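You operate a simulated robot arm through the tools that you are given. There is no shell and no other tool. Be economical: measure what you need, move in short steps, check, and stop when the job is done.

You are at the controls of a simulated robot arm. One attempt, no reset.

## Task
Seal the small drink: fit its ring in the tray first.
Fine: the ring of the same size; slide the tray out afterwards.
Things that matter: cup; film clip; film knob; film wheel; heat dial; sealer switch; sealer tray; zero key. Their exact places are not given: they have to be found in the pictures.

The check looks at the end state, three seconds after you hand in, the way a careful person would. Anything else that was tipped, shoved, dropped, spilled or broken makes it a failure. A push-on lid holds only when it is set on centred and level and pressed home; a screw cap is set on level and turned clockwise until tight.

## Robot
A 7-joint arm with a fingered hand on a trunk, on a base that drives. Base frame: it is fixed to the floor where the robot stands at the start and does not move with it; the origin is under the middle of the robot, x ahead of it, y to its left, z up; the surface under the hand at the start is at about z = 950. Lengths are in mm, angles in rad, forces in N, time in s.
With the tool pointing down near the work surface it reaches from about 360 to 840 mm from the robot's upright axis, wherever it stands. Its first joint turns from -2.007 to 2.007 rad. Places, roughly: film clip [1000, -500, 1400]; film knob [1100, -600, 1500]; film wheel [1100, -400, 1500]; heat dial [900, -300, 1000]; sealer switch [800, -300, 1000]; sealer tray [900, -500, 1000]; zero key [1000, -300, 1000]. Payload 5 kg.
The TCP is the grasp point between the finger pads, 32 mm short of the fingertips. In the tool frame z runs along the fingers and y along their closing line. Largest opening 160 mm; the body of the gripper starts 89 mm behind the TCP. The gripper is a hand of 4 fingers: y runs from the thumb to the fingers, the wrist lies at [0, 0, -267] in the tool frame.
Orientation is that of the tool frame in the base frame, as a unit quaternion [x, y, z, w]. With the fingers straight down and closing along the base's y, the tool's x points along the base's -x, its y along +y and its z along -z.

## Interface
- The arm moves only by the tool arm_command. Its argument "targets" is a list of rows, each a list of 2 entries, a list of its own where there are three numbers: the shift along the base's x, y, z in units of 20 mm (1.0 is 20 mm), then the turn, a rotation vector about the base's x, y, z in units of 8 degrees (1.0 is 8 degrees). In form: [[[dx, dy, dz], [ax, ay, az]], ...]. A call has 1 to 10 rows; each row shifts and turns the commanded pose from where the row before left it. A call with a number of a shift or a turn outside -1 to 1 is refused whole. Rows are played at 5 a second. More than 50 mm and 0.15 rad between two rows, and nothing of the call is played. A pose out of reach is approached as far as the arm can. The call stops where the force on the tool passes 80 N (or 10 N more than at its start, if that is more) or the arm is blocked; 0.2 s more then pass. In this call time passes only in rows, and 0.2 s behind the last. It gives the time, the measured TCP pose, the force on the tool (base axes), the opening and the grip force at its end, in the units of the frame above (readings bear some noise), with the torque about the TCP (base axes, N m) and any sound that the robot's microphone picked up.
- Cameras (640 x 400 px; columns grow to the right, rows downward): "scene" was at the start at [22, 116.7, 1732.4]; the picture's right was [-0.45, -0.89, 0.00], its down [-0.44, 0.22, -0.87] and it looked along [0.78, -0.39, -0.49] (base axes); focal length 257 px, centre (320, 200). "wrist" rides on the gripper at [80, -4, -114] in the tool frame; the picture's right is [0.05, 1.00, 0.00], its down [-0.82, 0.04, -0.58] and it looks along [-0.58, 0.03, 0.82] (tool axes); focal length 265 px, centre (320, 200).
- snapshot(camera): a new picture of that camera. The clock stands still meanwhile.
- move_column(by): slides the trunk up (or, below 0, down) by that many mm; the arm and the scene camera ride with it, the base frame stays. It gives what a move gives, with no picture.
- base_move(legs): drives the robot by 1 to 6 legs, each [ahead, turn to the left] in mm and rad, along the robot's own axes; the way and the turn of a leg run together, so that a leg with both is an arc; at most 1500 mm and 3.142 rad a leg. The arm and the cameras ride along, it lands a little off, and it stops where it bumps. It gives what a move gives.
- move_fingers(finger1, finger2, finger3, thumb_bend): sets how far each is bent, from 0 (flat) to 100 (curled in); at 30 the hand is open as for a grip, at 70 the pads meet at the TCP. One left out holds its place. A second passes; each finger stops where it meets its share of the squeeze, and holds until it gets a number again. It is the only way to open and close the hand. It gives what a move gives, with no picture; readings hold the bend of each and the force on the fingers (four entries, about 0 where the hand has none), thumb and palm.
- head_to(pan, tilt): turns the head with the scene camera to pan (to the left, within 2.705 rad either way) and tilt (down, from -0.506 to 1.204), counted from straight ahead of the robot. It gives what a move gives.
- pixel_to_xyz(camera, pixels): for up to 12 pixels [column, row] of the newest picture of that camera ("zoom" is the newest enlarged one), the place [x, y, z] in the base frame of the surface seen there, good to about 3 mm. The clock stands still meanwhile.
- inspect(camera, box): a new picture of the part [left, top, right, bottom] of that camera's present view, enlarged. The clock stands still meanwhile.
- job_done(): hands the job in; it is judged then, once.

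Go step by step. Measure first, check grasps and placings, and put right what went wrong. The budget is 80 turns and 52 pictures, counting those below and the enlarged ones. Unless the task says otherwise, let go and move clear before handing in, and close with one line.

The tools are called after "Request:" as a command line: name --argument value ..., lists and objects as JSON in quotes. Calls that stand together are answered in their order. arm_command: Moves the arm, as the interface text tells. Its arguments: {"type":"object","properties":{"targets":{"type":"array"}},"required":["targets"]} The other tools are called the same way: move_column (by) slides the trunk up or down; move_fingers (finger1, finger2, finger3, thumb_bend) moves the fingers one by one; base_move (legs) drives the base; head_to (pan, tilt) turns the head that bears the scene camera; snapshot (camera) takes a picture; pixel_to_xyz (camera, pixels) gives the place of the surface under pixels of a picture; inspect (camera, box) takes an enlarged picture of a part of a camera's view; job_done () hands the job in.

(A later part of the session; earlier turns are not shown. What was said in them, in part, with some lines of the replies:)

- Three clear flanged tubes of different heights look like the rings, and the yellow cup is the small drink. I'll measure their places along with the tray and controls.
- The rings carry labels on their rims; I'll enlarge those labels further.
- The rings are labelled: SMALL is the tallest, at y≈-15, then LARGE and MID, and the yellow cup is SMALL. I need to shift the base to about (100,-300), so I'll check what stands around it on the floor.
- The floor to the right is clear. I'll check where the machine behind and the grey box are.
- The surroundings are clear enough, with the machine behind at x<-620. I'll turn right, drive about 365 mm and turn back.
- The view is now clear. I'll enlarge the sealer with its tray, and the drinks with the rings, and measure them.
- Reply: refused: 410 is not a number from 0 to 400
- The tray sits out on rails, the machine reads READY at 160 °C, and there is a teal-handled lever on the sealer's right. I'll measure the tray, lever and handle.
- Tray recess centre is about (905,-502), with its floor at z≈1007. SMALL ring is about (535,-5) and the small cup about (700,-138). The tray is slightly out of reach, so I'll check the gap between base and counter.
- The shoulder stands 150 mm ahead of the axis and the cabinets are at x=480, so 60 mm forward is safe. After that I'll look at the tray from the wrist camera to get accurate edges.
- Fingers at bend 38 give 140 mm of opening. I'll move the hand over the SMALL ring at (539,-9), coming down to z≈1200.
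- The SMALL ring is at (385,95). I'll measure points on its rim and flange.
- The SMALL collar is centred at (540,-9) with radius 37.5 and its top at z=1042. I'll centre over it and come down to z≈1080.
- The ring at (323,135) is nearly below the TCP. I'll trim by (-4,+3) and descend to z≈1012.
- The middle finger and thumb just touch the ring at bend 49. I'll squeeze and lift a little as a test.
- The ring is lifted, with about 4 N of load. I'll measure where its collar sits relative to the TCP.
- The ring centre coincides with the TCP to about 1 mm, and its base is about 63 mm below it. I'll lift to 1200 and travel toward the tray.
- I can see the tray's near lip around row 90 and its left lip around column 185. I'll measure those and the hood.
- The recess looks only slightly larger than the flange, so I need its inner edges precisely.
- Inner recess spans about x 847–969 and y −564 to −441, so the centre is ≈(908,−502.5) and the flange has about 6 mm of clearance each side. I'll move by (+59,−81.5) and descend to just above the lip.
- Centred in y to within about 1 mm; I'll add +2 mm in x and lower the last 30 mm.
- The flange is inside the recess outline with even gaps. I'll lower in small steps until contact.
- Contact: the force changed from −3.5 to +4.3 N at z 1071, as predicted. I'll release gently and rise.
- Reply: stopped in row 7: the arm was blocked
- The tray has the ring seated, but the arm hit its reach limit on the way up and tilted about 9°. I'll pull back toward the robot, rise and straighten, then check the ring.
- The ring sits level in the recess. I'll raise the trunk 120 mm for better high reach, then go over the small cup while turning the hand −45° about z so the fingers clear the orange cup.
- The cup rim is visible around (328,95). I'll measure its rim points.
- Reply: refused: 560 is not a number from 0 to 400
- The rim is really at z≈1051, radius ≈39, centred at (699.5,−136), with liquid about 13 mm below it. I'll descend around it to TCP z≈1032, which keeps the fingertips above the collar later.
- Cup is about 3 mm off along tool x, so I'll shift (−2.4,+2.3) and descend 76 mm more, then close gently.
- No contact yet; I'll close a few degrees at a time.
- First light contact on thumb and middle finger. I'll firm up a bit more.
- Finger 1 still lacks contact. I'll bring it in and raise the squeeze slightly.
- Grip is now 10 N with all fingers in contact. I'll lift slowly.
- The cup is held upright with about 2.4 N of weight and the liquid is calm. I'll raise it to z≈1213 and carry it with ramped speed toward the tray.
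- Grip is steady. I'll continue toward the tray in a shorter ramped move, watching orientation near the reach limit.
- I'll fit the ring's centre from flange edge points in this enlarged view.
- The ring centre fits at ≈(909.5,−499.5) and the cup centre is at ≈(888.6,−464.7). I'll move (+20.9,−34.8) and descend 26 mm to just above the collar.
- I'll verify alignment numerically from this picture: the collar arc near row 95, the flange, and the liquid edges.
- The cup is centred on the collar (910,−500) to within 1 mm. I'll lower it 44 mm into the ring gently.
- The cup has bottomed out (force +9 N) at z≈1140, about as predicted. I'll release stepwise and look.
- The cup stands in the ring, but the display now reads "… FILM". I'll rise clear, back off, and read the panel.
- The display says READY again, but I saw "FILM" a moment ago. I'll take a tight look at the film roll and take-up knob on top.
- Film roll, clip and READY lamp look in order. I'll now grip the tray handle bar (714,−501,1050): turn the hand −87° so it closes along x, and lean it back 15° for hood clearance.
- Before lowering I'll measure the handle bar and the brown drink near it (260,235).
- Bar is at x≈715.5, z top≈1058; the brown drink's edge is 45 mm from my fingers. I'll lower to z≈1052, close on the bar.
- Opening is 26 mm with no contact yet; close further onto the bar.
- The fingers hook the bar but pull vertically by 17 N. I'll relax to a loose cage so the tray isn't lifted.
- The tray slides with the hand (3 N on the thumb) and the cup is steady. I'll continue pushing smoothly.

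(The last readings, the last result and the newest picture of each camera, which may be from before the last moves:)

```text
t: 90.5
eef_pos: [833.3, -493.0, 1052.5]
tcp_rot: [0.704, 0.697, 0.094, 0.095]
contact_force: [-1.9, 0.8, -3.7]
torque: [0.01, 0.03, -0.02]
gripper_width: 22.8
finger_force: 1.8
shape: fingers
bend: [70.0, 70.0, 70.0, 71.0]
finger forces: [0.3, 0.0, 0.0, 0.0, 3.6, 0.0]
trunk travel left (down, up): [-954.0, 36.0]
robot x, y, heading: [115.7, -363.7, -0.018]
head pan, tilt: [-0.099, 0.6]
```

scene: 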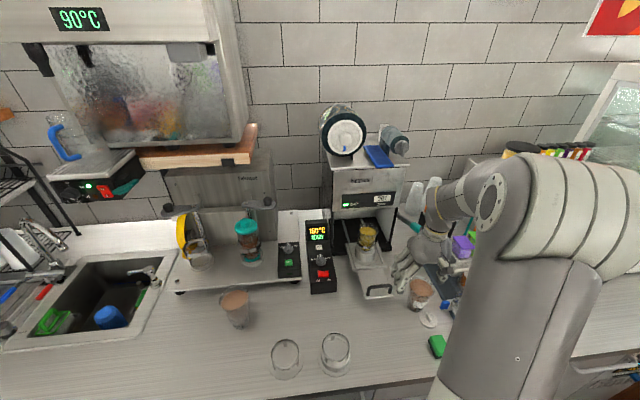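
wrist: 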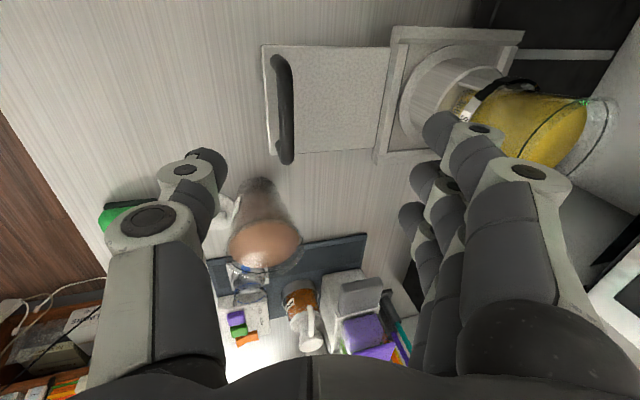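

119 mm in so far, still free. I'll continue in short pushes, watching force and sound.

Request:
arm_command --targets '[[[0.1, 0, 0], [0, 0, 0]], [[0.25, 0, 0], [0, 0, 0]], [[0.3, 0, 0], [0, 0, 0]], [[0.25, 0, 0], [0, 0, 0]], [[0.1, 0, 0], [0, 0, 0]]]'

Request:
arm_command --targets '[[[0.1, 0, 0], [0, 0, 0]], [[0.25, 0, 0], [0, 0, 0]], [[0.25, 0, 0], [0, 0, 0]], [[0.1, 0, 0], [0, 0, 0]]]'

Request:
arm_command --targets '[[[0.1, 0, 0], [0, 0, 0]], [[0.2, 0, 0], [0, 0, 0]], [[0.1, 0, 0], [0, 0, 0]]]'

```text
t: 91.7
eef_pos: [854.4, -492.6, 1052.3]
tcp_rot: [0.704, 0.697, 0.094, 0.095]
contact_force: [-0.7, -0.8, -2.7]
torque: [-0.03, -0.03, 0.0]
gripper_width: 22.9
finger_force: 2.2
shape: fingers
bend: [70.0, 70.0, 70.0, 71.0]
finger forces: [0.3, 0.0, 0.0, 0.1, 3.4, 0.0]
trunk travel left (down, up): [-954.0, 36.0]
robot x, y, heading: [114.1, -361.7, -0.018]
head pan, tilt: [-0.099, 0.6]
```

```text
t: 92.7
eef_pos: [867.9, -494.1, 1052.7]
tcp_rot: [0.704, 0.697, 0.095, 0.096]
contact_force: [-1.7, 0.8, -2.5]
torque: [0.0, 0.0, 0.02]
gripper_width: 23.0
finger_force: 2.0
shape: fingers
bend: [70.0, 70.0, 70.0, 71.0]
finger forces: [0.3, 0.0, 0.0, 0.0, 3.2, 0.1]
trunk travel left (down, up): [-954.0, 36.0]
robot x, y, heading: [115.9, -360.3, -0.016]
head pan, tilt: [-0.099, 0.6]
```

```text
t: 93.5
eef_pos: [876.9, -493.4, 1052.2]
tcp_rot: [0.704, 0.698, 0.093, 0.095]
contact_force: [0.7, -0.2, -0.1]
torque: [0.03, -0.05, -0.06]
gripper_width: 23.5
finger_force: 1.4
shape: fingers
bend: [69.0, 70.0, 70.0, 71.0]
finger forces: [1.3, 0.0, 0.1, 0.1, 1.7, 0.1]
trunk travel left (down, up): [-954.0, 36.0]
robot x, y, heading: [117.6, -361.7, -0.011]
head pan, tilt: [-0.099, 0.6]
```

Forces shifted slightly at x=877 (162 mm travel), possibly at the end stop. A few more millimetres will tell.

Request:
arm_command --targets '[[[0.1, 0, 0], [0, 0, 0]], [[0.15, 0, 0], [0, 0, 0]]]'

Request:
arm_command --targets '[[[0.1, 0, 0], [0, 0, 0]], [[0.15, 0, 0], [0, 0, 0]]]'

```text
t: 94.1
eef_pos: [881.7, -493.3, 1052.4]
tcp_rot: [0.705, 0.697, 0.094, 0.095]
contact_force: [0.8, -0.1, 0.2]
torque: [-0.03, -0.01, -0.06]
gripper_width: 23.3
finger_force: 1.6
shape: fingers
bend: [69.0, 70.0, 70.0, 71.0]
finger forces: [1.5, 0.0, 0.1, 0.0, 1.3, 0.0]
trunk travel left (down, up): [-954.0, 36.0]
robot x, y, heading: [114.2, -359.3, -0.021]
head pan, tilt: [-0.099, 0.6]
```

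```text
t: 94.7
eef_pos: [884.9, -493.5, 1051.7]
tcp_rot: [0.705, 0.697, 0.093, 0.093]
contact_force: [-2.8, -0.5, -0.9]
torque: [-0.04, 0.0, -0.01]
gripper_width: 22.9
finger_force: 1.5
shape: fingers
bend: [70.0, 70.0, 70.0, 71.0]
finger forces: [0.2, 0.0, 0.1, 0.0, 3.3, 0.1]
trunk travel left (down, up): [-954.0, 36.0]
robot x, y, heading: [113.6, -358.8, -0.017]
head pan, tilt: [-0.099, 0.6]
```

The tray seems to have been drawn in a little ahead of me and met again at x≈885. I'll look at the display and counter.

Request:
inspect --camera "scene" --box '[295, 150, 435, 310]'

```text
2.50 times, centred on (365, 230) of scene
```

zoom: 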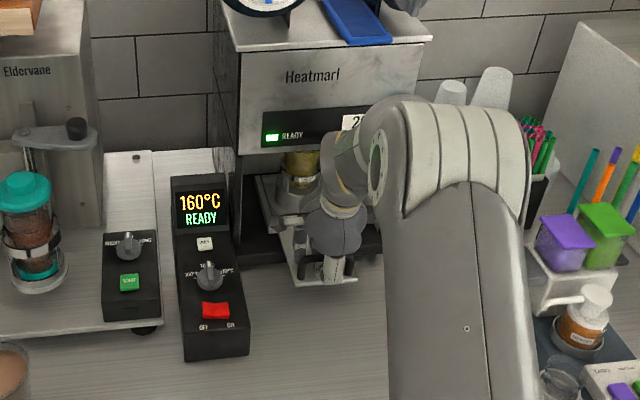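

It still shows READY, with the tray not fully in. I'll keep pushing in small steps.

Request:
arm_command --targets '[[[0.15, 0, 0], [0, 0, 0]], [[0.2, 0, 0], [0, 0, 0]], [[0.1, 0, 0], [0, 0, 0]]]'

Request:
arm_command --targets '[[[0.1, 0, 0], [0, 0, 0]], [[0.15, 0, 0], [0, 0, 0]], [[0.1, 0, 0], [0, 0, 0]]]'

```text
t: 95.5
eef_pos: [892.3, -493.5, 1052.8]
tcp_rot: [0.705, 0.697, 0.094, 0.095]
contact_force: [-12.5, 0.1, -1.6]
torque: [-0.01, 0.05, 0.02]
gripper_width: 25.6
finger_force: 4.7
shape: fingers
bend: [70.0, 70.0, 70.0, 69.0]
finger forces: [0.0, 0.0, 0.1, 0.1, 9.5, 0.1]
trunk travel left (down, up): [-954.0, 36.0]
robot x, y, heading: [112.8, -364.3, -0.018]
head pan, tilt: [-0.099, 0.6]
```

```text
t: 96.3
eef_pos: [899.1, -493.1, 1053.4]
tcp_rot: [0.705, 0.697, 0.094, 0.094]
contact_force: [-22.2, 2.4, -0.7]
torque: [0.01, 0.17, -0.03]
gripper_width: 29.5
finger_force: 9.2
shape: fingers
bend: [70.0, 70.0, 70.0, 68.0]
finger forces: [0.0, 0.0, 0.0, 0.1, 18.5, 0.0]
trunk travel left (down, up): [-954.0, 36.0]
robot x, y, heading: [116.2, -360.1, -0.014]
head pan, tilt: [-0.099, 0.6]
```

Force climbs to 22 N: the tray is home against its stop. I'll ease the pressure slightly and wait a moment for the cycle.

Request:
arm_command --targets '[[[-0.3, 0, 0], [0, 0, 0]], [[0, 0, 0], [0, 0, 0]], [[0, 0, 0], [0, 0, 0]], [[0, 0, 0], [0, 0, 0]], [[0, 0, 0], [0, 0, 0]], [[0, 0, 0], [0, 0, 0]]]'

Request:
inspect --camera "scene" --box '[295, 150, 435, 310]'

```text
t: 97.7
eef_pos: [895.5, -492.7, 1053.0]
tcp_rot: [0.705, 0.697, 0.094, 0.095]
contact_force: [-10.8, 0.2, -5.1]
torque: [0.0, 0.0, 0.0]
gripper_width: 27.4
finger_force: 5.6
shape: fingers
bend: [70.0, 70.0, 70.0, 69.0]
finger forces: [0.0, 0.0, 0.1, 0.1, 10.8, 0.0]
trunk travel left (down, up): [-954.0, 36.0]
robot x, y, heading: [118.4, -359.5, -0.012]
head pan, tilt: [-0.099, 0.6]
```

```text
2.50 times, centred on (365, 230) of scene
```

zoom: 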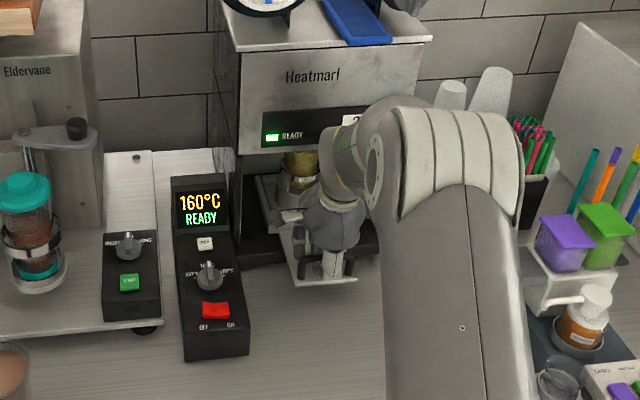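

The tray is at its stop, the display still reads READY, and no cycle has started, so the teal lever probably does the pressing. I'll measure what stands around it from the pictures in hand.

Request:
pixel_to_xyz --camera "zoom" --pixels '[[535, 125], [548, 150], [560, 225], [605, 215], [450, 95], [490, 75], [540, 195], [590, 160], [295, 165], [300, 190], [335, 262], [298, 215]]'

Request:
pixel_to_xyz --camera "scene" --pixels '[[407, 222], [412, 225], [403, 216], [430, 190], [463, 245], [367, 225], [367, 240]]'

```text
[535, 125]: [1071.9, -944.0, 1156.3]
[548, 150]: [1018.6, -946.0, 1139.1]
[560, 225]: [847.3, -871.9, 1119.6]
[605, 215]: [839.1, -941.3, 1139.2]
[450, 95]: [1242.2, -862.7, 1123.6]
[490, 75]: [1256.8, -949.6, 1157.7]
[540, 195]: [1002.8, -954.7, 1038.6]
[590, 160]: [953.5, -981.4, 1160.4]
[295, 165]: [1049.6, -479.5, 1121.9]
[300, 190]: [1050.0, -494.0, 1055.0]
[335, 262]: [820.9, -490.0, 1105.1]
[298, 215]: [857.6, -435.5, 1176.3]
```

```text
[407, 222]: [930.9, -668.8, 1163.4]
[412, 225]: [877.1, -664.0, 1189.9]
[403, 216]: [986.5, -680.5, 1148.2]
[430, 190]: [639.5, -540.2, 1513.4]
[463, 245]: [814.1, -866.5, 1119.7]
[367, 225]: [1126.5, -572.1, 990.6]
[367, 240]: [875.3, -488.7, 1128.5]
```

Surroundings of the lever (y≈−664) are clear; the cup is centred at x≈1088 under the head. I'll open, rise off the handle, back away, and raise the trunk the remaining 30 mm.

Request:
move_fingers --finger1 54 --finger2 54 --finger3 54 --thumb_bend 50

Request:
arm_command --targets '[[[0, 0, 0.6], [0, 0, 0]], [[0, 0, 1], [0, 0, 0]], [[0, 0, 1], [0, 0, 0]], [[-0.6, 0, 0.7], [0, 0, 0]], [[-1, 0, 0.3], [0, 0, 0]], [[-1, 0, 0.3], [0, 0, 0]], [[-1, 0, 0.3], [0, 0, 0]], [[-1, 0, 0.5], [0, 0, 0]], [[-1, 0, 0.5], [0, 0, 0]], [[-1, 0, 0.5], [0, 0, 0]]]'

Request:
move_column --by 34

```text
t: 98.7
eef_pos: [895.9, -493.8, 1051.3]
tcp_rot: [0.704, 0.697, 0.094, 0.096]
contact_force: [-0.8, -0.1, 0.0]
torque: [-0.02, 0.01, 0.04]
gripper_width: 82.7
finger_force: 0.0
shape: fingers
bend: [54.0, 54.0, 54.0, 50.0]
finger forces: [0.1, 0.0, 0.0, 0.1, 0.1, 0.1]
trunk travel left (down, up): [-954.0, 36.0]
robot x, y, heading: [112.7, -362.8, -0.013]
head pan, tilt: [-0.099, 0.6]
```

```text
t: 100.9
eef_pos: [762.1, -493.1, 1165.6]
tcp_rot: [0.704, 0.698, 0.094, 0.095]
contact_force: [0.0, 0.1, 0.2]
torque: [0.03, -0.01, 0.0]
gripper_width: 82.9
finger_force: 0.1
shape: fingers
bend: [54.0, 54.0, 54.0, 50.0]
finger forces: [0.0, 0.1, 0.0, 0.1, 0.1, 0.0]
trunk travel left (down, up): [-954.0, 36.0]
robot x, y, heading: [118.2, -357.1, -0.019]
head pan, tilt: [-0.099, 0.6]
```

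```text
t: 101.7
eef_pos: [763.5, -493.1, 1199.5]
tcp_rot: [0.704, 0.697, 0.093, 0.096]
contact_force: [-0.7, 0.4, 0.0]
torque: [0.04, 0.02, 0.0]
gripper_width: 82.9
finger_force: 0.0
shape: fingers
bend: [54.0, 54.0, 54.0, 50.0]
finger forces: [0.0, 0.1, 0.0, 0.0, 0.0, 0.0]
trunk travel left (down, up): [-988.0, 2.0]
robot x, y, heading: [114.5, -358.5, -0.014]
head pan, tilt: [-0.099, 0.6]
```

The hand is clear and no sound has been reported. I'll straighten it, turn it back to close along y, and go above the lever's teal grip.

Request:
arm_command --targets '[[[0, 0, 0.9], [0, 0.63, 0]], [[0, 0, 0.9], [0, 0.63, 0]], [[0, 0, 0.9], [0, 0.62, 0]], [[0.3, -0.7, 0.08], [0, 0, 0.99]], [[0.3, -0.7, 0.08], [0, 0, 0.99]], [[0.3, -0.7, 0.08], [0, 0, 0.99]], [[0.3, -0.7, 0.08], [0, 0, 0.99]], [[0.3, -0.7, 0.08], [0, 0, 0.99]], [[0.3, -0.7, 0.08], [0, 0, 0.99]], [[0.3, -0.7, 0.08], [0, 0, 0.99]]]'

Request:
arm_command --targets '[[[0.3, -0.9, 0], [0, 0, 0.99]], [[0.3, -0.9, 0], [0, 0, 0.99]], [[0.3, -0.9, 0], [0, 0, 0.99]], [[0.3, -0.9, 0], [0, 0, 0.97]]]'

Request:
snapshot --camera "wrist"

```text
t: 103.9
eef_pos: [804.1, -592.5, 1264.0]
tcp_rot: [0.301, 0.954, 0.002, 0.002]
contact_force: [0.6, -0.1, 0.3]
torque: [0.01, -0.02, 0.01]
gripper_width: 83.3
finger_force: 0.2
shape: fingers
bend: [54.0, 54.0, 54.0, 50.0]
finger forces: [0.0, 0.1, 0.0, 0.1, 0.1, 0.0]
trunk travel left (down, up): [-988.0, 2.0]
robot x, y, heading: [116.6, -364.2, -0.013]
head pan, tilt: [-0.099, 0.6]
```

```text
t: 104.9
eef_pos: [829.4, -664.1, 1265.9]
tcp_rot: [0.03, 1.0, 0.002, 0.003]
contact_force: [-1.0, -0.4, 0.8]
torque: [-0.02, -0.03, 0.03]
gripper_width: 83.4
finger_force: 0.1
shape: fingers
bend: [54.0, 54.0, 54.0, 50.0]
finger forces: [0.0, 0.0, 0.0, 0.0, 0.0, 0.1]
trunk travel left (down, up): [-988.0, 2.0]
robot x, y, heading: [116.8, -360.8, -0.015]
head pan, tilt: [-0.099, 0.6]
```

```text
1 pictures are left
```

wrist: 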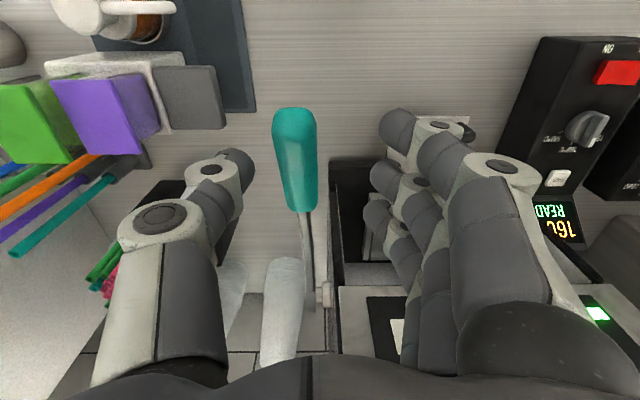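

The display is still READY, and the lever is in view from (295,115) to its pivot near (325,290). I'll measure it.

Request:
pixel_to_xyz --camera "wrist" --pixels '[[294, 118], [295, 140], [297, 165], [299, 200], [280, 160], [313, 160], [305, 235], [310, 270], [325, 292], [312, 290]]'

```text
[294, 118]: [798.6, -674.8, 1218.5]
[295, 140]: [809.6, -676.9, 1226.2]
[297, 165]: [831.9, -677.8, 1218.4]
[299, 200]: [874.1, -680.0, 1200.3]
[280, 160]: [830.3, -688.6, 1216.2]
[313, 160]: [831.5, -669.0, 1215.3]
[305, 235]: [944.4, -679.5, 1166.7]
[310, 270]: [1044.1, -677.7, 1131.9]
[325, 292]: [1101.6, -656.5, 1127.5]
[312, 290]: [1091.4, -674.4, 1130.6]
```

Lever grip axis is y≈−678, z≈1207 at x≈836, with the pivot near (1100,1125). I'll descend around it and grip.

Request:
arm_command --targets '[[[0.35, -0.68, 0], [0, 0, 0]], [[0, 0, -0.7], [0, 0, 0]], [[0, 0, -0.8], [0, 0, 0]], [[0, 0, -0.8], [0, 0, 0]], [[0, 0, -0.75], [0, 0, 0]]]'

Request:
move_fingers --finger1 67 --finger2 67 --finger3 67 --thumb_bend 67

Request:
move_fingers --finger1 76 --finger2 76 --finger3 76 --thumb_bend 76

```text
t: 106.1
eef_pos: [836.1, -679.1, 1202.6]
tcp_rot: [0.031, 1.0, 0.002, 0.0]
contact_force: [-0.1, -0.5, 1.1]
torque: [0.02, 0.0, 0.0]
gripper_width: 83.2
finger_force: 0.1
shape: fingers
bend: [54.0, 54.0, 54.0, 50.0]
finger forces: [0.1, 0.1, 0.0, 0.0, 0.1, 0.0]
trunk travel left (down, up): [-988.0, 2.0]
robot x, y, heading: [114.4, -364.7, -0.015]
head pan, tilt: [-0.099, 0.6]
```

```text
t: 107.1
eef_pos: [835.4, -677.4, 1202.5]
tcp_rot: [0.031, 1.0, 0.003, 0.001]
contact_force: [-2.7, 2.1, -4.9]
torque: [0.07, 0.05, 0.12]
gripper_width: 36.2
finger_force: 5.9
shape: fingers
bend: [67.0, 66.0, 63.0, 65.0]
finger forces: [0.0, 2.0, 4.2, 0.0, 5.9, 0.0]
trunk travel left (down, up): [-988.0, 2.0]
robot x, y, heading: [114.9, -365.7, -0.013]
head pan, tilt: [-0.099, 0.6]
```

```text
t: 108.1
eef_pos: [834.6, -677.4, 1201.6]
tcp_rot: [0.031, 1.0, 0.003, -0.001]
contact_force: [-8.1, 2.1, -19.5]
torque: [0.07, -0.1, 0.25]
gripper_width: 26.7
finger_force: 26.1
shape: fingers
bend: [74.0, 68.0, 66.0, 67.0]
finger forces: [7.7, 10.4, 10.7, 0.0, 22.7, 0.1]
trunk travel left (down, up): [-988.0, 2.0]
robot x, y, heading: [114.8, -359.8, -0.017]
head pan, tilt: [-0.099, 0.6]
```

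Lever gripped at 26 N. I'll pull it down along its arc in steps, watching the force.

Request:
arm_command --targets '[[[-0.115, 0, -0.47], [0, 0, 0]], [[-0.115, 0, -0.47], [0, 0, 0]], [[-0.08, 0, -0.47], [0, 0, 0]], [[-0.08, 0, -0.47], [0, 0, 0]], [[-0.05, 0, -0.475], [0, 0, 0]], [[-0.05, 0, -0.475], [0, 0, 0]]]'

```text
t: 109.5
eef_pos: [825.4, -676.4, 1147.2]
tcp_rot: [0.032, 0.999, 0.002, 0.001]
contact_force: [0.7, -0.9, -0.2]
torque: [-0.02, 0.02, -0.03]
gripper_width: 16.6
finger_force: 0.0
shape: fingers
bend: [76.0, 72.0, 71.0, 73.0]
finger forces: [0.0, 0.0, 0.1, 0.0, 0.1, 0.0]
trunk travel left (down, up): [-988.0, 2.0]
robot x, y, heading: [115.2, -362.2, -0.017]
head pan, tilt: [-0.099, 0.6]
```

The grip slipped; the handle is now between my fingers and palm. I'll continue down so the palm presses it, watching the palm force.

Request:
arm_command --targets '[[[0, 0, -0.4], [0, 0, 0]], [[0, 0, -0.4], [0, 0, 0]], [[0, 0, -0.3], [0, 0, 0]]]'

```text
t: 110.3
eef_pos: [825.3, -676.6, 1125.6]
tcp_rot: [0.031, 1.0, 0.003, 0.001]
contact_force: [-1.5, -0.1, 2.5]
torque: [0.04, -0.1, -0.01]
gripper_width: 16.6
finger_force: 0.9
shape: fingers
bend: [76.0, 72.0, 71.0, 73.0]
finger forces: [0.1, 0.0, 0.0, 0.0, 0.0, 2.7]
trunk travel left (down, up): [-988.0, 2.0]
robot x, y, heading: [118.2, -360.9, -0.017]
head pan, tilt: [-0.099, 0.6]
```

Palm contact of 2.7 N. I'll press on down.

Request:
arm_command --targets '[[[-0.05, 0, -0.4], [0, 0, 0]], [[-0.05, 0, -0.4], [0, 0, 0]], [[-0.03, 0, -0.4], [0, 0, 0]]]'

Request:
arm_command --targets '[[[-0.03, 0, -0.4], [0, 0, 0]], [[-0.03, 0, -0.4], [0, 0, 0]], [[0, 0, -0.4], [0, 0, 0]]]'

```text
t: 111.1
eef_pos: [822.6, -676.9, 1102.7]
tcp_rot: [0.031, 1.0, 0.002, 0.002]
contact_force: [-1.9, 0.2, 3.3]
torque: [0.04, -0.11, 0.02]
gripper_width: 16.4
finger_force: 1.2
shape: fingers
bend: [76.0, 72.0, 71.0, 73.0]
finger forces: [0.1, 0.0, 0.0, 0.0, 0.2, 3.3]
trunk travel left (down, up): [-988.0, 2.0]
robot x, y, heading: [118.8, -359.8, -0.018]
head pan, tilt: [-0.099, 0.6]
```

```text
t: 111.9
eef_pos: [822.1, -678.0, 1077.0]
tcp_rot: [0.033, 0.999, 0.002, 0.001]
contact_force: [-1.0, -0.2, 3.3]
torque: [0.03, -0.02, 0.03]
gripper_width: 16.4
finger_force: 1.9
shape: fingers
bend: [76.0, 72.0, 71.0, 73.0]
finger forces: [0.0, 0.0, 0.1, 0.0, 0.0, 2.9]
trunk travel left (down, up): [-988.0, 2.0]
robot x, y, heading: [117.9, -361.4, -0.01]
head pan, tilt: [-0.099, 0.6]
```

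The lever moves freely at about 3 N. I'll continue down until it meets its stop (keeping TCP ≥ 992).

Request:
arm_command --targets '[[[0, 0, -0.4], [0, 0, 0]], [[0, 0, -0.4], [0, 0, 0]], [[0, 0, -0.4], [0, 0, 0]]]'

Request:
arm_command --targets '[[[0.02, 0, -0.3], [0, 0, 0]], [[0.02, 0, -0.3], [0, 0, 0]], [[0.03, 0, -0.3], [0, 0, 0]]]'

```text
t: 112.7
eef_pos: [821.8, -677.2, 1053.8]
tcp_rot: [0.032, 0.999, 0.002, 0.0]
contact_force: [-2.3, 0.2, 3.6]
torque: [0.01, -0.06, -0.03]
gripper_width: 16.8
finger_force: 2.1
shape: fingers
bend: [76.0, 72.0, 71.0, 73.0]
finger forces: [0.0, 0.1, 0.0, 0.0, 0.0, 3.4]
trunk travel left (down, up): [-988.0, 2.0]
robot x, y, heading: [118.2, -364.1, -0.017]
head pan, tilt: [-0.099, 0.6]
```

```text
t: 113.5
eef_pos: [824.8, -677.1, 1035.5]
tcp_rot: [0.032, 0.999, 0.003, 0.001]
contact_force: [-2.0, 1.6, 4.2]
torque: [-0.09, -0.07, -0.05]
gripper_width: 16.6
finger_force: 1.7
shape: fingers
bend: [76.0, 72.0, 71.0, 73.0]
finger forces: [0.1, 0.0, 0.1, 0.0, 0.0, 3.6]
trunk travel left (down, up): [-988.0, 2.0]
robot x, y, heading: [115.5, -360.6, -0.017]
head pan, tilt: [-0.099, 0.6]
```

Request:
arm_command --targets '[[[0.04, 0, -0.3], [0, 0, 0]], [[0.04, 0, -0.3], [0, 0, 0]], [[0.05, 0, -0.3], [0, 0, 0]]]'

Request:
arm_command --targets '[[[0.05, 0, -0.3], [0, 0, 0]], [[0.05, 0, -0.3], [0, 0, 0]], [[0.06, 0, -0.3], [0, 0, 0]]]'

```text
t: 114.3
eef_pos: [825.4, -676.7, 1016.3]
tcp_rot: [0.032, 0.999, 0.003, 0.001]
contact_force: [-1.7, 0.0, 4.7]
torque: [0.02, -0.09, 0.01]
gripper_width: 16.5
finger_force: 1.9
shape: fingers
bend: [76.0, 72.0, 71.0, 73.0]
finger forces: [0.0, 0.1, 0.0, 0.0, 0.0, 4.1]
trunk travel left (down, up): [-988.0, 2.0]
robot x, y, heading: [117.4, -358.7, -0.018]
head pan, tilt: [-0.099, 0.6]
```

```text
t: 115.1
eef_pos: [829.2, -675.9, 1000.3]
tcp_rot: [0.031, 1.0, 0.002, 0.002]
contact_force: [-3.5, -0.1, 6.1]
torque: [-0.08, -0.48, 0.01]
gripper_width: 16.5
finger_force: 2.8
shape: fingers
bend: [76.0, 72.0, 71.0, 73.0]
finger forces: [0.1, 0.0, 0.0, 0.0, 0.0, 5.9]
trunk travel left (down, up): [-988.0, 2.0]
robot x, y, heading: [114.4, -362.2, -0.017]
head pan, tilt: [-0.099, 0.6]
```

The force is only slowly rising (6 N). A further 10 mm down, still clear of the counter.

Request:
arm_command --targets '[[[0.06, 0, -0.25], [0, 0, 0]], [[0.06, 0, -0.25], [0, 0, 0]]]'

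```text
t: 115.7
eef_pos: [830.7, -677.7, 989.7]
tcp_rot: [0.031, 1.0, 0.003, 0.001]
contact_force: [-6.8, 0.5, 7.4]
torque: [0.0, -0.84, -0.02]
gripper_width: 16.4
finger_force: 3.8
shape: fingers
bend: [76.0, 72.0, 71.0, 73.0]
finger forces: [0.0, 0.0, 0.0, 0.0, 0.0, 7.7]
trunk travel left (down, up): [-988.0, 2.0]
robot x, y, heading: [114.3, -360.6, -0.019]
head pan, tilt: [-0.099, 0.6]
```

The lever hasn't reached its stop and my fingertips are nearing the counter. I'll wrap the fingers around the handle (power grip) to shorten the hand.

Request:
move_fingers --thumb_bend 55

Request:
move_fingers --finger1 100 --finger2 100 --finger3 100

Request:
move_fingers --thumb_bend 100

```text
t: 116.7
eef_pos: [832.0, -677.7, 990.5]
tcp_rot: [0.031, 1.0, 0.002, 0.003]
contact_force: [-2.2, -1.8, 19.4]
torque: [-0.26, -0.61, 0.03]
gripper_width: 35.5
finger_force: 9.6
shape: fingers
bend: [76.0, 72.0, 71.0, 56.0]
finger forces: [0.0, 0.0, 0.0, 0.0, 11.7, 7.8]
trunk travel left (down, up): [-988.0, 2.0]
robot x, y, heading: [111.1, -360.5, -0.015]
head pan, tilt: [-0.099, 0.6]
```

```text
t: 117.7
eef_pos: [830.9, -677.7, 991.0]
tcp_rot: [0.031, 1.0, 0.001, 0.003]
contact_force: [2.2, -2.8, 24.4]
torque: [-0.42, -0.65, 0.15]
gripper_width: 57.6
finger_force: 12.2
shape: fingers
bend: [100.0, 100.0, 100.0, 56.0]
finger forces: [0.0, 0.1, 0.0, 0.0, 16.8, 7.8]
trunk travel left (down, up): [-988.0, 2.0]
robot x, y, heading: [112.7, -359.1, -0.016]
head pan, tilt: [-0.099, 0.6]
```

```text
t: 118.7
eef_pos: [830.4, -677.2, 989.0]
tcp_rot: [0.032, 0.999, 0.003, 0.001]
contact_force: [-4.1, 1.2, 7.9]
torque: [-0.05, -0.66, 0.04]
gripper_width: 43.7
finger_force: 3.4
shape: fingers
bend: [100.0, 100.0, 100.0, 84.0]
finger forces: [0.0, 0.1, 0.1, 0.0, 0.0, 7.7]
trunk travel left (down, up): [-988.0, 2.0]
robot x, y, heading: [116.4, -363.1, -0.017]
head pan, tilt: [-0.099, 0.6]
```

Fingers are curled, and the palm is still pressing at 7.7 N. I'll push farther down in small steps.

Request:
arm_command --targets '[[[0.08, 0, -0.3], [0, 0, 0]], [[0.08, 0, -0.3], [0, 0, 0]], [[0.08, 0, -0.3], [0, 0, 0]]]'

Request:
arm_command --targets '[[[0.09, 0, -0.3], [0, 0, 0]], [[0.1, 0, -0.3], [0, 0, 0]]]'

```text
t: 119.5
eef_pos: [836.1, -676.6, 970.9]
tcp_rot: [0.032, 0.999, 0.003, 0.002]
contact_force: [-7.5, 0.8, 8.6]
torque: [-0.17, -1.12, -0.03]
gripper_width: 43.3
finger_force: 4.1
shape: fingers
bend: [100.0, 100.0, 100.0, 84.0]
finger forces: [0.0, 0.0, 0.1, 0.1, 0.0, 10.0]
trunk travel left (down, up): [-988.0, 2.0]
robot x, y, heading: [114.4, -363.2, -0.018]
head pan, tilt: [-0.099, 0.6]
```

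```text
t: 120.1
eef_pos: [837.7, -676.8, 962.0]
tcp_rot: [0.031, 0.999, 0.001, 0.004]
contact_force: [-11.0, -0.6, 15.7]
torque: [-0.06, -1.26, 0.02]
gripper_width: 43.2
finger_force: 6.4
shape: fingers
bend: [100.0, 100.0, 100.0, 85.0]
finger forces: [0.1, 0.0, 0.0, 0.0, 0.0, 11.7]
trunk travel left (down, up): [-988.0, 2.0]
robot x, y, heading: [117.2, -364.3, -0.019]
head pan, tilt: [-0.099, 0.6]
```

Resistance is growing (16 N). I'll press a little more and hold.

Request:
arm_command --targets '[[[0.05, 0, -0.25], [0, 0, 0]], [[0.05, 0, -0.25], [0, 0, 0]]]'

Request:
arm_command --targets '[[[0.05, 0, -0.2], [0, 0, 0]], [[0, 0, 0], [0, 0, 0]], [[0, 0, 0], [0, 0, 0]], [[0, 0, 0], [0, 0, 0]]]'

```text
t: 120.7
eef_pos: [840.1, -678.1, 954.4]
tcp_rot: [0.032, 0.999, 0.001, 0.004]
contact_force: [-8.0, -3.9, 34.1]
torque: [-0.14, -1.09, 0.09]
gripper_width: 40.8
finger_force: 7.3
shape: fingers
bend: [100.0, 100.0, 100.0, 93.0]
finger forces: [0.1, 0.1, 0.0, 0.1, 0.0, 14.3]
trunk travel left (down, up): [-988.0, 2.0]
robot x, y, heading: [112.3, -360.7, -0.021]
head pan, tilt: [-0.099, 0.6]
```

```text
t: 121.7
eef_pos: [840.9, -677.9, 952.6]
tcp_rot: [0.032, 0.999, 0.0, 0.006]
contact_force: [-8.5, -5.5, 46.0]
torque: [0.03, -0.98, 0.21]
gripper_width: 40.2
finger_force: 11.9
shape: fingers
bend: [100.0, 100.0, 100.0, 95.0]
finger forces: [0.0, 5.0, 0.0, 0.0, 0.1, 19.5]
trunk travel left (down, up): [-988.0, 2.0]
robot x, y, heading: [116.6, -360.2, -0.016]
head pan, tilt: [-0.099, 0.6]
```

Force reached 46 N with the fist now also touching the counter, and the palm force jumped, so the lever is near its stop. I'll ease 1 mm, hold two seconds, and look at the display and counter.

Request:
arm_command --targets '[[[0, 0, 0.05], [0, 0, 0]], [[0, 0, 0], [0, 0, 0]], [[0, 0, 0], [0, 0, 0]], [[0, 0, 0], [0, 0, 0]], [[0, 0, 0], [0, 0, 0]], [[0, 0, 0], [0, 0, 0]], [[0, 0, 0], [0, 0, 0]], [[0, 0, 0], [0, 0, 0]]]'

```text
t: 123.5
eef_pos: [841.4, -678.6, 953.1]
tcp_rot: [0.031, 0.999, 0.002, 0.006]
contact_force: [-10.8, -7.9, 43.3]
torque: [0.18, -1.25, 0.12]
gripper_width: 40.0
finger_force: 12.5
shape: fingers
bend: [100.0, 100.0, 100.0, 95.0]
finger forces: [0.0, 5.2, 0.0, 0.0, 0.0, 19.2]
trunk travel left (down, up): [-988.0, 2.0]
robot x, y, heading: [117.2, -359.7, -0.017]
head pan, tilt: [-0.099, 0.6]
```

No sound and no sign of a cycle, and the counter limits this grip. I'll go back up, open, and re-press with the underside of a closed fist, which allows a deeper stroke.

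Request:
arm_command --targets '[[[-0.2, 0, 0.8], [0, 0, 0]], [[-0.15, 0, 0.9], [0, 0, 0]], [[-0.15, 0, 0.9], [0, 0, 0]], [[-0.1, 0, 0.95], [0, 0, 0]], [[-0.1, 0, 0.95], [0, 0, 0]], [[0, 0, 0.95], [0, 0, 0]], [[0, 0, 0.95], [0, 0, 0]], [[0.1, 0, 0.95], [0, 0, 0]], [[0.15, 0, 0.7], [0, 0, 0]]]'

Request:
move_fingers --thumb_bend 45

Request:
move_fingers --finger1 45 --finger2 45 --finger3 45

```text
t: 125.5
eef_pos: [835.1, -675.9, 1105.6]
tcp_rot: [0.031, 1.0, 0.003, 0.0]
contact_force: [2.3, 7.9, -2.6]
torque: [-0.11, 1.22, -0.16]
gripper_width: 42.3
finger_force: 15.5
shape: fingers
bend: [100.0, 100.0, 100.0, 89.0]
finger forces: [0.0, 16.5, 0.0, 0.0, 0.0, 15.7]
trunk travel left (down, up): [-988.0, 2.0]
robot x, y, heading: [119.4, -363.6, -0.018]
head pan, tilt: [-0.099, 0.6]
```

```text
t: 126.5
eef_pos: [833.3, -678.6, 1106.3]
tcp_rot: [0.032, 0.999, 0.003, 0.001]
contact_force: [-0.1, -1.8, 3.1]
torque: [0.18, 0.1, 0.05]
gripper_width: 65.7
finger_force: 1.6
shape: fingers
bend: [100.0, 100.0, 100.0, 45.0]
finger forces: [0.0, 0.1, 0.0, 0.0, 0.0, 2.6]
trunk travel left (down, up): [-988.0, 2.0]
robot x, y, heading: [118.4, -363.8, -0.014]
head pan, tilt: [-0.099, 0.6]
```

```text
t: 127.5
eef_pos: [835.0, -679.0, 1106.2]
tcp_rot: [0.031, 1.0, 0.003, 0.001]
contact_force: [-0.7, -0.5, 2.6]
torque: [0.14, 0.11, 0.03]
gripper_width: 110.3
finger_force: 1.3
shape: fingers
bend: [45.0, 45.0, 45.0, 45.0]
finger forces: [0.0, 0.0, 0.0, 0.0, 0.0, 2.3]
trunk travel left (down, up): [-988.0, 2.0]
robot x, y, heading: [117.9, -360.9, -0.015]
head pan, tilt: [-0.099, 0.6]
```

The lever is sprung and has followed back up. I'll rise clear, make a fist, and come down on the handle.

Request:
arm_command --targets '[[[0, 0, 0.9], [0, 0, 0]], [[0, 0, 1], [0, 0, 0]], [[0, 0, 1], [0, 0, 0]], [[0, 0, 1], [0, 0, 0]], [[0, 0, 1], [0, 0, 0]], [[0, 0, 1], [0, 0, 0]], [[0, 0, 1], [0, 0, 0]], [[0, 0, 1], [0, 0, 0]]]'

Request:
move_fingers --finger1 100 --finger2 100 --finger3 100

Request:
move_fingers --thumb_bend 100

Request:
arm_command --targets '[[[0, 0, -0.5], [0, 0, 0]], [[0, 0, -0.5], [0, 0, 0]], [[0, 0, -0.4], [0, 0, 0]]]'

```text
t: 129.3
eef_pos: [833.3, -677.1, 1265.2]
tcp_rot: [0.032, 0.999, 0.003, 0.001]
contact_force: [-0.5, 0.6, -0.6]
torque: [-0.01, 0.03, 0.0]
gripper_width: 110.4
finger_force: 0.2
shape: fingers
bend: [45.0, 45.0, 45.0, 45.0]
finger forces: [0.0, 0.0, 0.0, 0.0, 0.1, 0.0]
trunk travel left (down, up): [-988.0, 2.0]
robot x, y, heading: [116.9, -366.0, -0.014]
head pan, tilt: [-0.099, 0.6]
```

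```text
t: 130.3
eef_pos: [834.6, -677.5, 1263.5]
tcp_rot: [0.031, 1.0, 0.003, 0.0]
contact_force: [-0.5, -1.0, 0.1]
torque: [-0.03, -0.01, 0.0]
gripper_width: 65.8
finger_force: 0.1
shape: fingers
bend: [100.0, 100.0, 100.0, 45.0]
finger forces: [0.0, 0.1, 0.0, 0.0, 0.0, 0.1]
trunk travel left (down, up): [-988.0, 2.0]
robot x, y, heading: [113.6, -362.9, -0.016]
head pan, tilt: [-0.099, 0.6]
```

```text
t: 131.3
eef_pos: [835.0, -676.5, 1262.7]
tcp_rot: [0.032, 0.999, 0.002, 0.001]
contact_force: [-0.1, -0.3, -0.3]
torque: [-0.01, 0.05, -0.01]
gripper_width: 44.1
finger_force: 0.1
shape: fingers
bend: [100.0, 100.0, 100.0, 84.0]
finger forces: [0.0, 0.0, 0.0, 0.0, 0.0, 0.0]
trunk travel left (down, up): [-988.0, 2.0]
robot x, y, heading: [117.6, -360.3, -0.017]
head pan, tilt: [-0.099, 0.6]
```

```text
t: 132.1
eef_pos: [834.4, -677.4, 1235.1]
tcp_rot: [0.031, 1.0, 0.003, 0.001]
contact_force: [0.9, 0.1, -0.1]
torque: [0.01, 0.0, 0.01]
gripper_width: 43.4
finger_force: 0.1
shape: fingers
bend: [100.0, 100.0, 100.0, 84.0]
finger forces: [0.0, 0.0, 0.0, 0.0, 0.0, 0.0]
trunk travel left (down, up): [-988.0, 2.0]
robot x, y, heading: [112.3, -363.3, -0.016]
head pan, tilt: [-0.099, 0.6]
```

No contact yet at z=1235. I'll continue down along the arc with force readings.

Request:
arm_command --targets '[[[0, 0, -0.5], [0, 0, 0]], [[-0.05, 0, -0.6], [0, 0, 0]], [[-0.05, 0, -0.7], [0, 0, 0]], [[-0.05, 0, -0.7], [0, 0, 0]]]'

Request:
arm_command --targets '[[[-0.05, 0, -0.7], [0, 0, 0]], [[-0.05, 0, -0.7], [0, 0, 0]], [[0, 0, -0.7], [0, 0, 0]], [[0, 0, -0.7], [0, 0, 0]]]'

```text
t: 133.1
eef_pos: [831.8, -675.8, 1186.1]
tcp_rot: [0.031, 1.0, 0.002, 0.002]
contact_force: [0.7, 0.3, 3.7]
torque: [0.01, 0.05, 0.02]
gripper_width: 43.4
finger_force: 0.1
shape: fingers
bend: [100.0, 100.0, 100.0, 85.0]
finger forces: [0.1, 0.0, 0.1, 0.0, 0.1, 0.0]
trunk travel left (down, up): [-988.0, 2.0]
robot x, y, heading: [114.4, -362.7, -0.014]
head pan, tilt: [-0.099, 0.6]
```

```text
t: 134.1
eef_pos: [828.9, -675.6, 1129.2]
tcp_rot: [0.032, 0.999, 0.003, 0.002]
contact_force: [-0.1, -0.1, 4.4]
torque: [0.02, 0.01, 0.04]
gripper_width: 43.1
finger_force: 0.1
shape: fingers
bend: [100.0, 100.0, 100.0, 85.0]
finger forces: [0.0, 0.0, 0.0, 0.1, 0.1, 0.0]
trunk travel left (down, up): [-988.0, 2.0]
robot x, y, heading: [111.0, -363.0, -0.016]
head pan, tilt: [-0.099, 0.6]
5 turns are left
```

Contact is steady at 4.4 N on the fist's underside, and only 5 turns remain. I'll push the full stroke down with the 80 N stop as guard, and hold for several seconds.

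Request:
arm_command --targets '[[[0, 0, -0.7], [0, 0, 0]], [[0, 0, -0.7], [0, 0, 0]], [[0.05, 0, -0.7], [0, 0, 0]], [[0.05, 0, -0.7], [0, 0, 0]], [[0.08, 0, -0.7], [0, 0, 0]]]'

Request:
arm_command --targets '[[[0.08, 0, -0.3], [0, 0, 0]], [[0.08, 0, -0.3], [0, 0, 0]], [[0.08, 0, -0.3], [0, 0, 0]], [[0.08, 0, -0.3], [0, 0, 0]], [[0.08, 0, -0.3], [0, 0, 0]], [[0.08, 0, -0.3], [0, 0, 0]], [[0, 0, 0], [0, 0, 0]], [[0, 0, 0], [0, 0, 0]], [[0, 0, 0], [0, 0, 0]], [[0, 0, 0], [0, 0, 0]]]'

Request:
arm_command --targets '[[[0, 0, 0], [0, 0, 0]], [[0, 0, 0], [0, 0, 0]], [[0, 0, 0], [0, 0, 0]], [[0, 0, 0], [0, 0, 0]], [[0, 0, 0], [0, 0, 0]], [[0, 0, 0], [0, 0, 0]], [[0, 0, 0], [0, 0, 0]], [[0, 0, 0], [0, 0, 0]], [[0, 0, 0], [0, 0, 0]], [[0, 0, 0], [0, 0, 0]]]'

Request:
arm_command --targets '[[[0, 0, 0], [0, 0, 0]], [[0, 0, 0], [0, 0, 0]], [[0, 0, 0], [0, 0, 0]], [[0, 0, 0], [0, 0, 0]], [[0, 0, 0], [0, 0, 0]], [[0, 0, 0], [0, 0, 0]], [[0, 0, 0], [0, 0, 0]], [[0, 0, 0], [0, 0, 0]], [[0, 0, 0], [0, 0, 0]], [[0, 0, 0], [0, 0, 0]]]'

```text
t: 135.3
eef_pos: [832.3, -677.6, 1061.8]
tcp_rot: [0.032, 0.999, 0.002, 0.001]
contact_force: [-0.1, -2.7, 11.1]
torque: [0.11, -0.11, -0.03]
gripper_width: 41.6
finger_force: 0.1
shape: fingers
bend: [100.0, 100.0, 100.0, 91.0]
finger forces: [0.0, 0.0, 0.1, 0.0, 0.0, 0.1]
trunk travel left (down, up): [-988.0, 2.0]
robot x, y, heading: [117.2, -360.3, -0.016]
head pan, tilt: [-0.099, 0.6]
```

```text
t: 137.5
eef_pos: [839.0, -677.6, 1030.9]
tcp_rot: [0.032, 0.999, 0.002, 0.006]
contact_force: [-16.5, -12.5, 46.8]
torque: [-0.29, -0.19, -0.11]
gripper_width: 40.5
finger_force: 43.0
shape: fingers
bend: [100.0, 100.0, 100.0, 100.0]
finger forces: [0.0, 0.1, 0.0, 0.0, 84.3, 0.0]
trunk travel left (down, up): [-988.0, 2.0]
robot x, y, heading: [120.3, -363.2, -0.017]
head pan, tilt: [-0.099, 0.6]
```

```text
t: 139.7
eef_pos: [839.4, -678.6, 1031.5]
tcp_rot: [0.031, 0.999, 0.002, 0.006]
contact_force: [-16.8, -11.0, 48.6]
torque: [-0.29, -0.17, -0.12]
gripper_width: 40.7
finger_force: 38.4
shape: fingers
bend: [100.0, 100.0, 100.0, 100.0]
finger forces: [0.0, 0.1, 0.0, 0.1, 76.7, 0.0]
trunk travel left (down, up): [-988.0, 2.0]
robot x, y, heading: [119.2, -363.3, -0.014]
head pan, tilt: [-0.099, 0.6]
```

```text
t: 141.9
eef_pos: [839.4, -678.0, 1032.1]
tcp_rot: [0.032, 0.999, 0.001, 0.006]
contact_force: [-16.3, -11.3, 47.4]
torque: [-0.26, -0.14, -0.12]
gripper_width: 40.9
finger_force: 38.3
shape: fingers
bend: [100.0, 100.0, 100.0, 100.0]
finger forces: [0.1, 0.0, 0.0, 0.0, 76.7, 0.1]
trunk travel left (down, up): [-988.0, 2.0]
robot x, y, heading: [118.5, -362.2, -0.016]
head pan, tilt: [-0.099, 0.6]
4 turns are left
```

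The lever is against a solid stop (48 N at z≈1031) and was held over 5 s. I'll let it rise, open the hand, and retrace to the spot in front of the tray handle.

Request:
arm_command --targets '[[[-0.1, 0, 0.7], [0, 0, 0]], [[-0.1, 0, 0.9], [0, 0, 0]], [[-0.1, 0, 1], [0, 0, 0]], [[-0.1, 0, 1], [0, 0, 0]], [[-0.1, 0, 1], [0, 0, 0]], [[0, 0, 1], [0, 0, 0]], [[0, 0, 1], [0, 0, 0]], [[0, 0, 1], [0, 0, 0]], [[0, 0, 1], [0, 0, 0]], [[0, 0, 1], [0, 0, 0]]]'

Request:
arm_command --targets '[[[0, 0, 1], [0, 0, 0]], [[0, 0, 1], [0, 0, 0]], [[-0.13, 0.65, 0.5], [0, 0, 0]]]'

Request:
move_fingers --thumb_bend 50

Request:
move_fingers --finger1 54 --finger2 54 --finger3 54

Request:
arm_command --targets '[[[-0.3, 0.9, 0], [0, 0, -0.97]], [[-0.3, 0.9, 0], [0, 0, -0.99]], [[-0.3, 0.9, 0], [0, 0, -0.99]], [[-0.3, 0.9, 0], [0, 0, -0.99]], [[-0.3, 0.7, -0.08], [0, 0, -0.99]], [[-0.3, 0.7, -0.08], [0, 0, -0.99]], [[-0.3, 0.7, -0.08], [0, 0, -0.99]], [[-0.3, 0.7, -0.08], [0, 0, -0.99]], [[-0.3, 0.7, -0.08], [0, 0, -0.99]], [[-0.3, 0.7, -0.08], [0, 0, -0.99]]]'

Request:
arm_command --targets '[[[-0.3, 0.7, -0.08], [0, 0, -0.99]], [[0, 0, -0.9], [0, -0.63, 0]], [[0, 0, -0.9], [0, -0.63, 0]], [[0, 0, -0.9], [0, -0.62, 0]]]'

```text
t: 144.1
eef_pos: [831.7, -677.6, 1215.9]
tcp_rot: [0.031, 1.0, 0.003, 0.0]
contact_force: [-1.3, 0.0, 2.2]
torque: [-0.04, 0.04, -0.01]
gripper_width: 44.7
finger_force: 0.6
shape: fingers
bend: [100.0, 100.0, 100.0, 94.0]
finger forces: [1.8, 0.0, 0.1, 0.0, 0.1, 0.0]
trunk travel left (down, up): [-988.0, 2.0]
robot x, y, heading: [114.5, -358.7, -0.019]
head pan, tilt: [-0.099, 0.6]
```

```text
t: 144.9
eef_pos: [827.6, -663.4, 1266.5]
tcp_rot: [0.031, 1.0, 0.003, 0.001]
contact_force: [0.4, 0.3, -0.4]
torque: [-0.04, -0.05, -0.03]
gripper_width: 44.6
finger_force: 0.1
shape: fingers
bend: [100.0, 100.0, 100.0, 94.0]
finger forces: [0.1, 0.1, 0.0, 0.0, 0.1, 0.0]
trunk travel left (down, up): [-988.0, 2.0]
robot x, y, heading: [120.4, -359.8, -0.018]
head pan, tilt: [-0.099, 0.6]
```

```text
t: 145.9
eef_pos: [829.7, -665.3, 1265.2]
tcp_rot: [0.031, 1.0, 0.003, 0.0]
contact_force: [-0.6, 1.0, 0.5]
torque: [-0.02, -0.01, -0.01]
gripper_width: 62.4
finger_force: 0.0
shape: fingers
bend: [100.0, 100.0, 100.0, 50.0]
finger forces: [0.0, 0.0, 0.0, 0.1, 0.1, 0.0]
trunk travel left (down, up): [-988.0, 2.0]
robot x, y, heading: [114.2, -359.5, -0.014]
head pan, tilt: [-0.099, 0.6]
```

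```text
t: 146.9
eef_pos: [829.4, -666.1, 1265.2]
tcp_rot: [0.031, 1.0, 0.003, 0.001]
contact_force: [0.6, -0.2, 0.2]
torque: [0.02, 0.02, -0.02]
gripper_width: 82.6
finger_force: 0.1
shape: fingers
bend: [54.0, 54.0, 54.0, 50.0]
finger forces: [0.1, 0.0, 0.1, 0.0, 0.1, 0.0]
trunk travel left (down, up): [-988.0, 2.0]
robot x, y, heading: [119.2, -364.1, -0.017]
head pan, tilt: [-0.099, 0.6]
```

```text
t: 149.1
eef_pos: [769.6, -507.5, 1256.2]
tcp_rot: [0.661, 0.75, 0.001, 0.002]
contact_force: [-0.3, 1.1, -1.2]
torque: [-0.01, 0.02, 0.01]
gripper_width: 83.8
finger_force: 0.0
shape: fingers
bend: [54.0, 54.0, 54.0, 50.0]
finger forces: [0.0, 0.0, 0.1, 0.0, 0.0, 0.0]
trunk travel left (down, up): [-988.0, 2.0]
robot x, y, heading: [118.0, -361.8, -0.014]
head pan, tilt: [-0.099, 0.6]
```

```text
t: 150.1
eef_pos: [763.2, -494.2, 1202.3]
tcp_rot: [0.704, 0.697, 0.095, 0.096]
contact_force: [-0.2, 0.3, -0.4]
torque: [0.02, -0.05, 0.01]
gripper_width: 83.6
finger_force: 0.1
shape: fingers
bend: [54.0, 54.0, 54.0, 50.0]
finger forces: [0.1, 0.1, 0.1, 0.1, 0.1, 0.0]
trunk travel left (down, up): [-988.0, 2.0]
robot x, y, heading: [113.5, -361.3, -0.013]
head pan, tilt: [-0.099, 0.6]
3 turns are left
```

The retrace landed exactly (763,−494,1202). I'll descend over the handle, cage the bar as before, and draw the tray out 185 mm smoothly, then use the last picture.

Request:
arm_command --targets '[[[0, 0, -0.92], [0, 0, 0]], [[0, 0, -0.92], [0, 0, 0]], [[1, 0, -0.5], [0, 0, 0]], [[1, 0, -0.5], [0, 0, 0]], [[1, 0, -0.5], [0, 0, 0]], [[1, 0, -0.3], [0, 0, 0]], [[1, 0, -0.3], [0, 0, 0]], [[1, 0, -0.3], [0, 0, 0]], [[0.62, 0, -0.65], [0, 0, 0]]]'

Request:
arm_command --targets '[[[0, 0, -0.9], [0, 0, 0]], [[0, 0, -0.9], [0, 0, 0]], [[0, 0, -0.8], [0, 0, 0]]]'

Request:
move_fingers --finger1 70 --finger2 70 --finger3 70 --thumb_bend 71

Request:
arm_command --targets '[[[-0.1, 0, 0], [0, 0, 0]], [[-0.2, 0, 0], [0, 0, 0]], [[-0.3, 0, 0], [0, 0, 0]], [[-0.4, 0, 0], [0, 0, 0]], [[-0.45, 0, 0], [0, 0, 0]], [[-0.45, 0, 0], [0, 0, 0]], [[-0.45, 0, 0], [0, 0, 0]], [[-0.3, 0, 0], [0, 0, 0]], [[-0.2, 0, 0], [0, 0, 0]], [[-0.1, 0, 0], [0, 0, 0]]]'

Request:
arm_command --targets '[[[-0.1, 0, 0], [0, 0, 0]], [[-0.2, 0, 0], [0, 0, 0]], [[-0.3, 0, 0], [0, 0, 0]], [[-0.4, 0, 0], [0, 0, 0]], [[-0.45, 0, 0], [0, 0, 0]], [[-0.45, 0, 0], [0, 0, 0]], [[-0.45, 0, 0], [0, 0, 0]], [[-0.3, 0, 0], [0, 0, 0]], [[-0.2, 0, 0], [0, 0, 0]], [[-0.1, 0, 0], [0, 0, 0]]]'

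Request:
arm_command --targets '[[[-0.1, 0, 0], [0, 0, 0]], [[-0.2, 0, 0], [0, 0, 0]], [[-0.3, 0, 0], [0, 0, 0]], [[-0.4, 0, 0], [0, 0, 0]], [[-0.45, 0, 0], [0, 0, 0]], [[-0.45, 0, 0], [0, 0, 0]], [[-0.45, 0, 0], [0, 0, 0]], [[-0.3, 0, 0], [0, 0, 0]], [[-0.2, 0, 0], [0, 0, 0]], [[-0.1, 0, 0], [0, 0, 0]]]'

Request:
arm_command --targets '[[[-0.15, 0, 0], [0, 0, 0]], [[-0.15, 0, 0], [0, 0, 0]], [[-0.1, 0, 0], [0, 0, 0]]]'

Request:
inspect --camera "scene" --box '[295, 150, 435, 310]'

```text
t: 152.1
eef_pos: [898.9, -493.9, 1101.8]
tcp_rot: [0.704, 0.697, 0.092, 0.095]
contact_force: [0.1, -0.2, -0.4]
torque: [-0.02, 0.0, 0.01]
gripper_width: 83.6
finger_force: 0.1
shape: fingers
bend: [54.0, 54.0, 54.0, 50.0]
finger forces: [0.0, 0.0, 0.1, 0.0, 0.0, 0.0]
trunk travel left (down, up): [-988.0, 2.0]
robot x, y, heading: [117.9, -359.8, -0.014]
head pan, tilt: [-0.099, 0.6]
```

```text
t: 152.9
eef_pos: [895.9, -495.9, 1052.9]
tcp_rot: [0.704, 0.697, 0.094, 0.094]
contact_force: [0.8, 0.0, -0.9]
torque: [0.0, 0.03, 0.02]
gripper_width: 83.3
finger_force: 0.2
shape: fingers
bend: [54.0, 54.0, 54.0, 50.0]
finger forces: [0.1, 0.1, 0.0, 0.0, 0.0, 0.1]
trunk travel left (down, up): [-988.0, 2.0]
robot x, y, heading: [118.5, -366.2, -0.015]
head pan, tilt: [-0.099, 0.6]
```

```text
t: 153.9
eef_pos: [896.6, -495.5, 1052.4]
tcp_rot: [0.705, 0.697, 0.094, 0.095]
contact_force: [-8.4, -0.3, -4.8]
torque: [-0.01, -0.02, 0.03]
gripper_width: 28.1
finger_force: 4.7
shape: fingers
bend: [70.0, 70.0, 70.0, 68.0]
finger forces: [0.0, 0.0, 0.0, 0.1, 9.6, 0.0]
trunk travel left (down, up): [-988.0, 2.0]
robot x, y, heading: [114.3, -355.5, -0.018]
head pan, tilt: [-0.099, 0.6]
```

```text
t: 156.1
eef_pos: [837.1, -495.0, 1053.1]
tcp_rot: [0.704, 0.698, 0.094, 0.094]
contact_force: [1.7, -0.5, 0.9]
torque: [0.01, -0.04, -0.04]
gripper_width: 24.2
finger_force: 0.2
shape: fingers
bend: [69.0, 70.0, 70.0, 71.0]
finger forces: [1.4, 0.0, 0.0, 0.0, 0.1, 0.0]
trunk travel left (down, up): [-988.0, 2.0]
robot x, y, heading: [113.4, -363.9, -0.014]
head pan, tilt: [-0.099, 0.6]
```

```text
t: 158.3
eef_pos: [778.7, -495.2, 1051.6]
tcp_rot: [0.705, 0.697, 0.094, 0.094]
contact_force: [1.1, 0.2, 1.2]
torque: [0.02, 0.0, -0.05]
gripper_width: 23.9
finger_force: 0.5
shape: fingers
bend: [69.0, 70.0, 70.0, 71.0]
finger forces: [1.3, 0.1, 0.0, 0.0, 0.0, 0.0]
trunk travel left (down, up): [-988.0, 2.0]
robot x, y, heading: [114.0, -361.1, -0.011]
head pan, tilt: [-0.099, 0.6]
```

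```text
t: 160.5
eef_pos: [719.5, -495.2, 1050.5]
tcp_rot: [0.705, 0.697, 0.094, 0.094]
contact_force: [1.5, 0.0, -0.7]
torque: [0.02, -0.05, -0.03]
gripper_width: 24.1
finger_force: 0.0
shape: fingers
bend: [69.0, 70.0, 70.0, 71.0]
finger forces: [1.3, 0.0, 0.0, 0.0, 0.0, 0.0]
trunk travel left (down, up): [-988.0, 2.0]
robot x, y, heading: [112.8, -361.7, -0.012]
head pan, tilt: [-0.099, 0.6]
```

```text
t: 161.3
eef_pos: [710.6, -495.2, 1051.3]
tcp_rot: [0.704, 0.698, 0.095, 0.095]
contact_force: [2.5, -0.5, 0.2]
torque: [-0.03, -0.04, -0.08]
gripper_width: 24.4
finger_force: 1.2
shape: fingers
bend: [68.0, 70.0, 70.0, 71.0]
finger forces: [2.4, 0.0, 0.0, 0.1, 0.0, 0.1]
trunk travel left (down, up): [-988.0, 2.0]
robot x, y, heading: [114.2, -365.0, -0.019]
head pan, tilt: [-0.099, 0.6]
```

```text
2.50 times, centred on (365, 230) of scene
2 turns are left
```

zoom: 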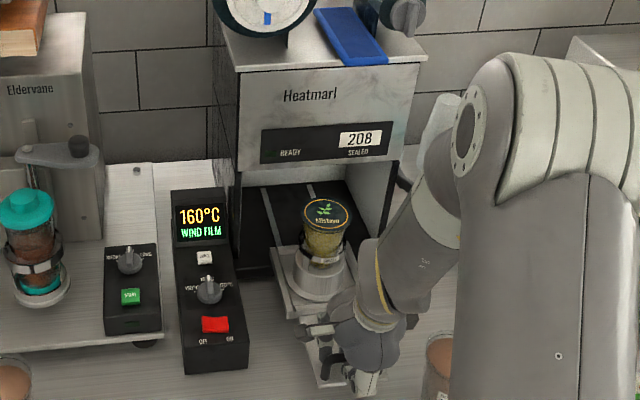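

The counter now reads 208, a printed film lid covers the small cup, and the tray is out. I'll open, rise clear of the handle, and then hand in.

Request:
move_fingers --finger1 54 --finger2 54 --finger3 54 --thumb_bend 50

Request:
arm_command --targets '[[[0, 0, 0.6], [0, 0, 0]], [[0, 0, 1], [0, 0, 0]], [[0, 0, 1], [0, 0, 0]], [[0, 0, 1], [0, 0, 0]], [[-0.5, 0, 1], [0, 0, 0]], [[-0.5, 0, 1], [0, 0, 0]], [[-0.5, 0, 1], [0, 0, 0]], [[-0.5, 0, 1], [0, 0, 0]]]'

```text
t: 162.3
eef_pos: [711.2, -495.3, 1051.4]
tcp_rot: [0.704, 0.697, 0.094, 0.095]
contact_force: [0.3, 0.3, 0.3]
torque: [0.01, -0.03, -0.01]
gripper_width: 82.6
finger_force: 0.0
shape: fingers
bend: [54.0, 54.0, 54.0, 50.0]
finger forces: [0.0, 0.0, 0.1, 0.0, 0.0, 0.1]
trunk travel left (down, up): [-988.0, 2.0]
robot x, y, heading: [112.2, -363.3, -0.015]
head pan, tilt: [-0.099, 0.6]
```

```text
t: 164.1
eef_pos: [669.6, -493.8, 1206.6]
tcp_rot: [0.704, 0.697, 0.094, 0.095]
contact_force: [0.5, 0.4, -0.5]
torque: [-0.04, -0.08, 0.0]
gripper_width: 82.9
finger_force: 0.0
shape: fingers
bend: [54.0, 54.0, 54.0, 50.0]
finger forces: [0.0, 0.0, 0.0, 0.0, 0.0, 0.0]
trunk travel left (down, up): [-988.0, 2.0]
robot x, y, heading: [114.2, -361.2, -0.01]
head pan, tilt: [-0.099, 0.6]
1 turns are left
```

The small drink is sealed in its SMALL ring (counter 207 → 208), the tray is slid back out and the hand is clear; the display now reads "WIND FILM", and I left the film unwound.

Request:
job_done

```text
The job is handed in.
```

The small drink is sealed: its SMALL ring is in the tray, the printed film covers the cup, and the sealer's counter went from 207 to 208. The tray is slid back out, and the hand has let go and moved clear. The sealer's display now reads "WIND FILM", and I did not wind the film on.
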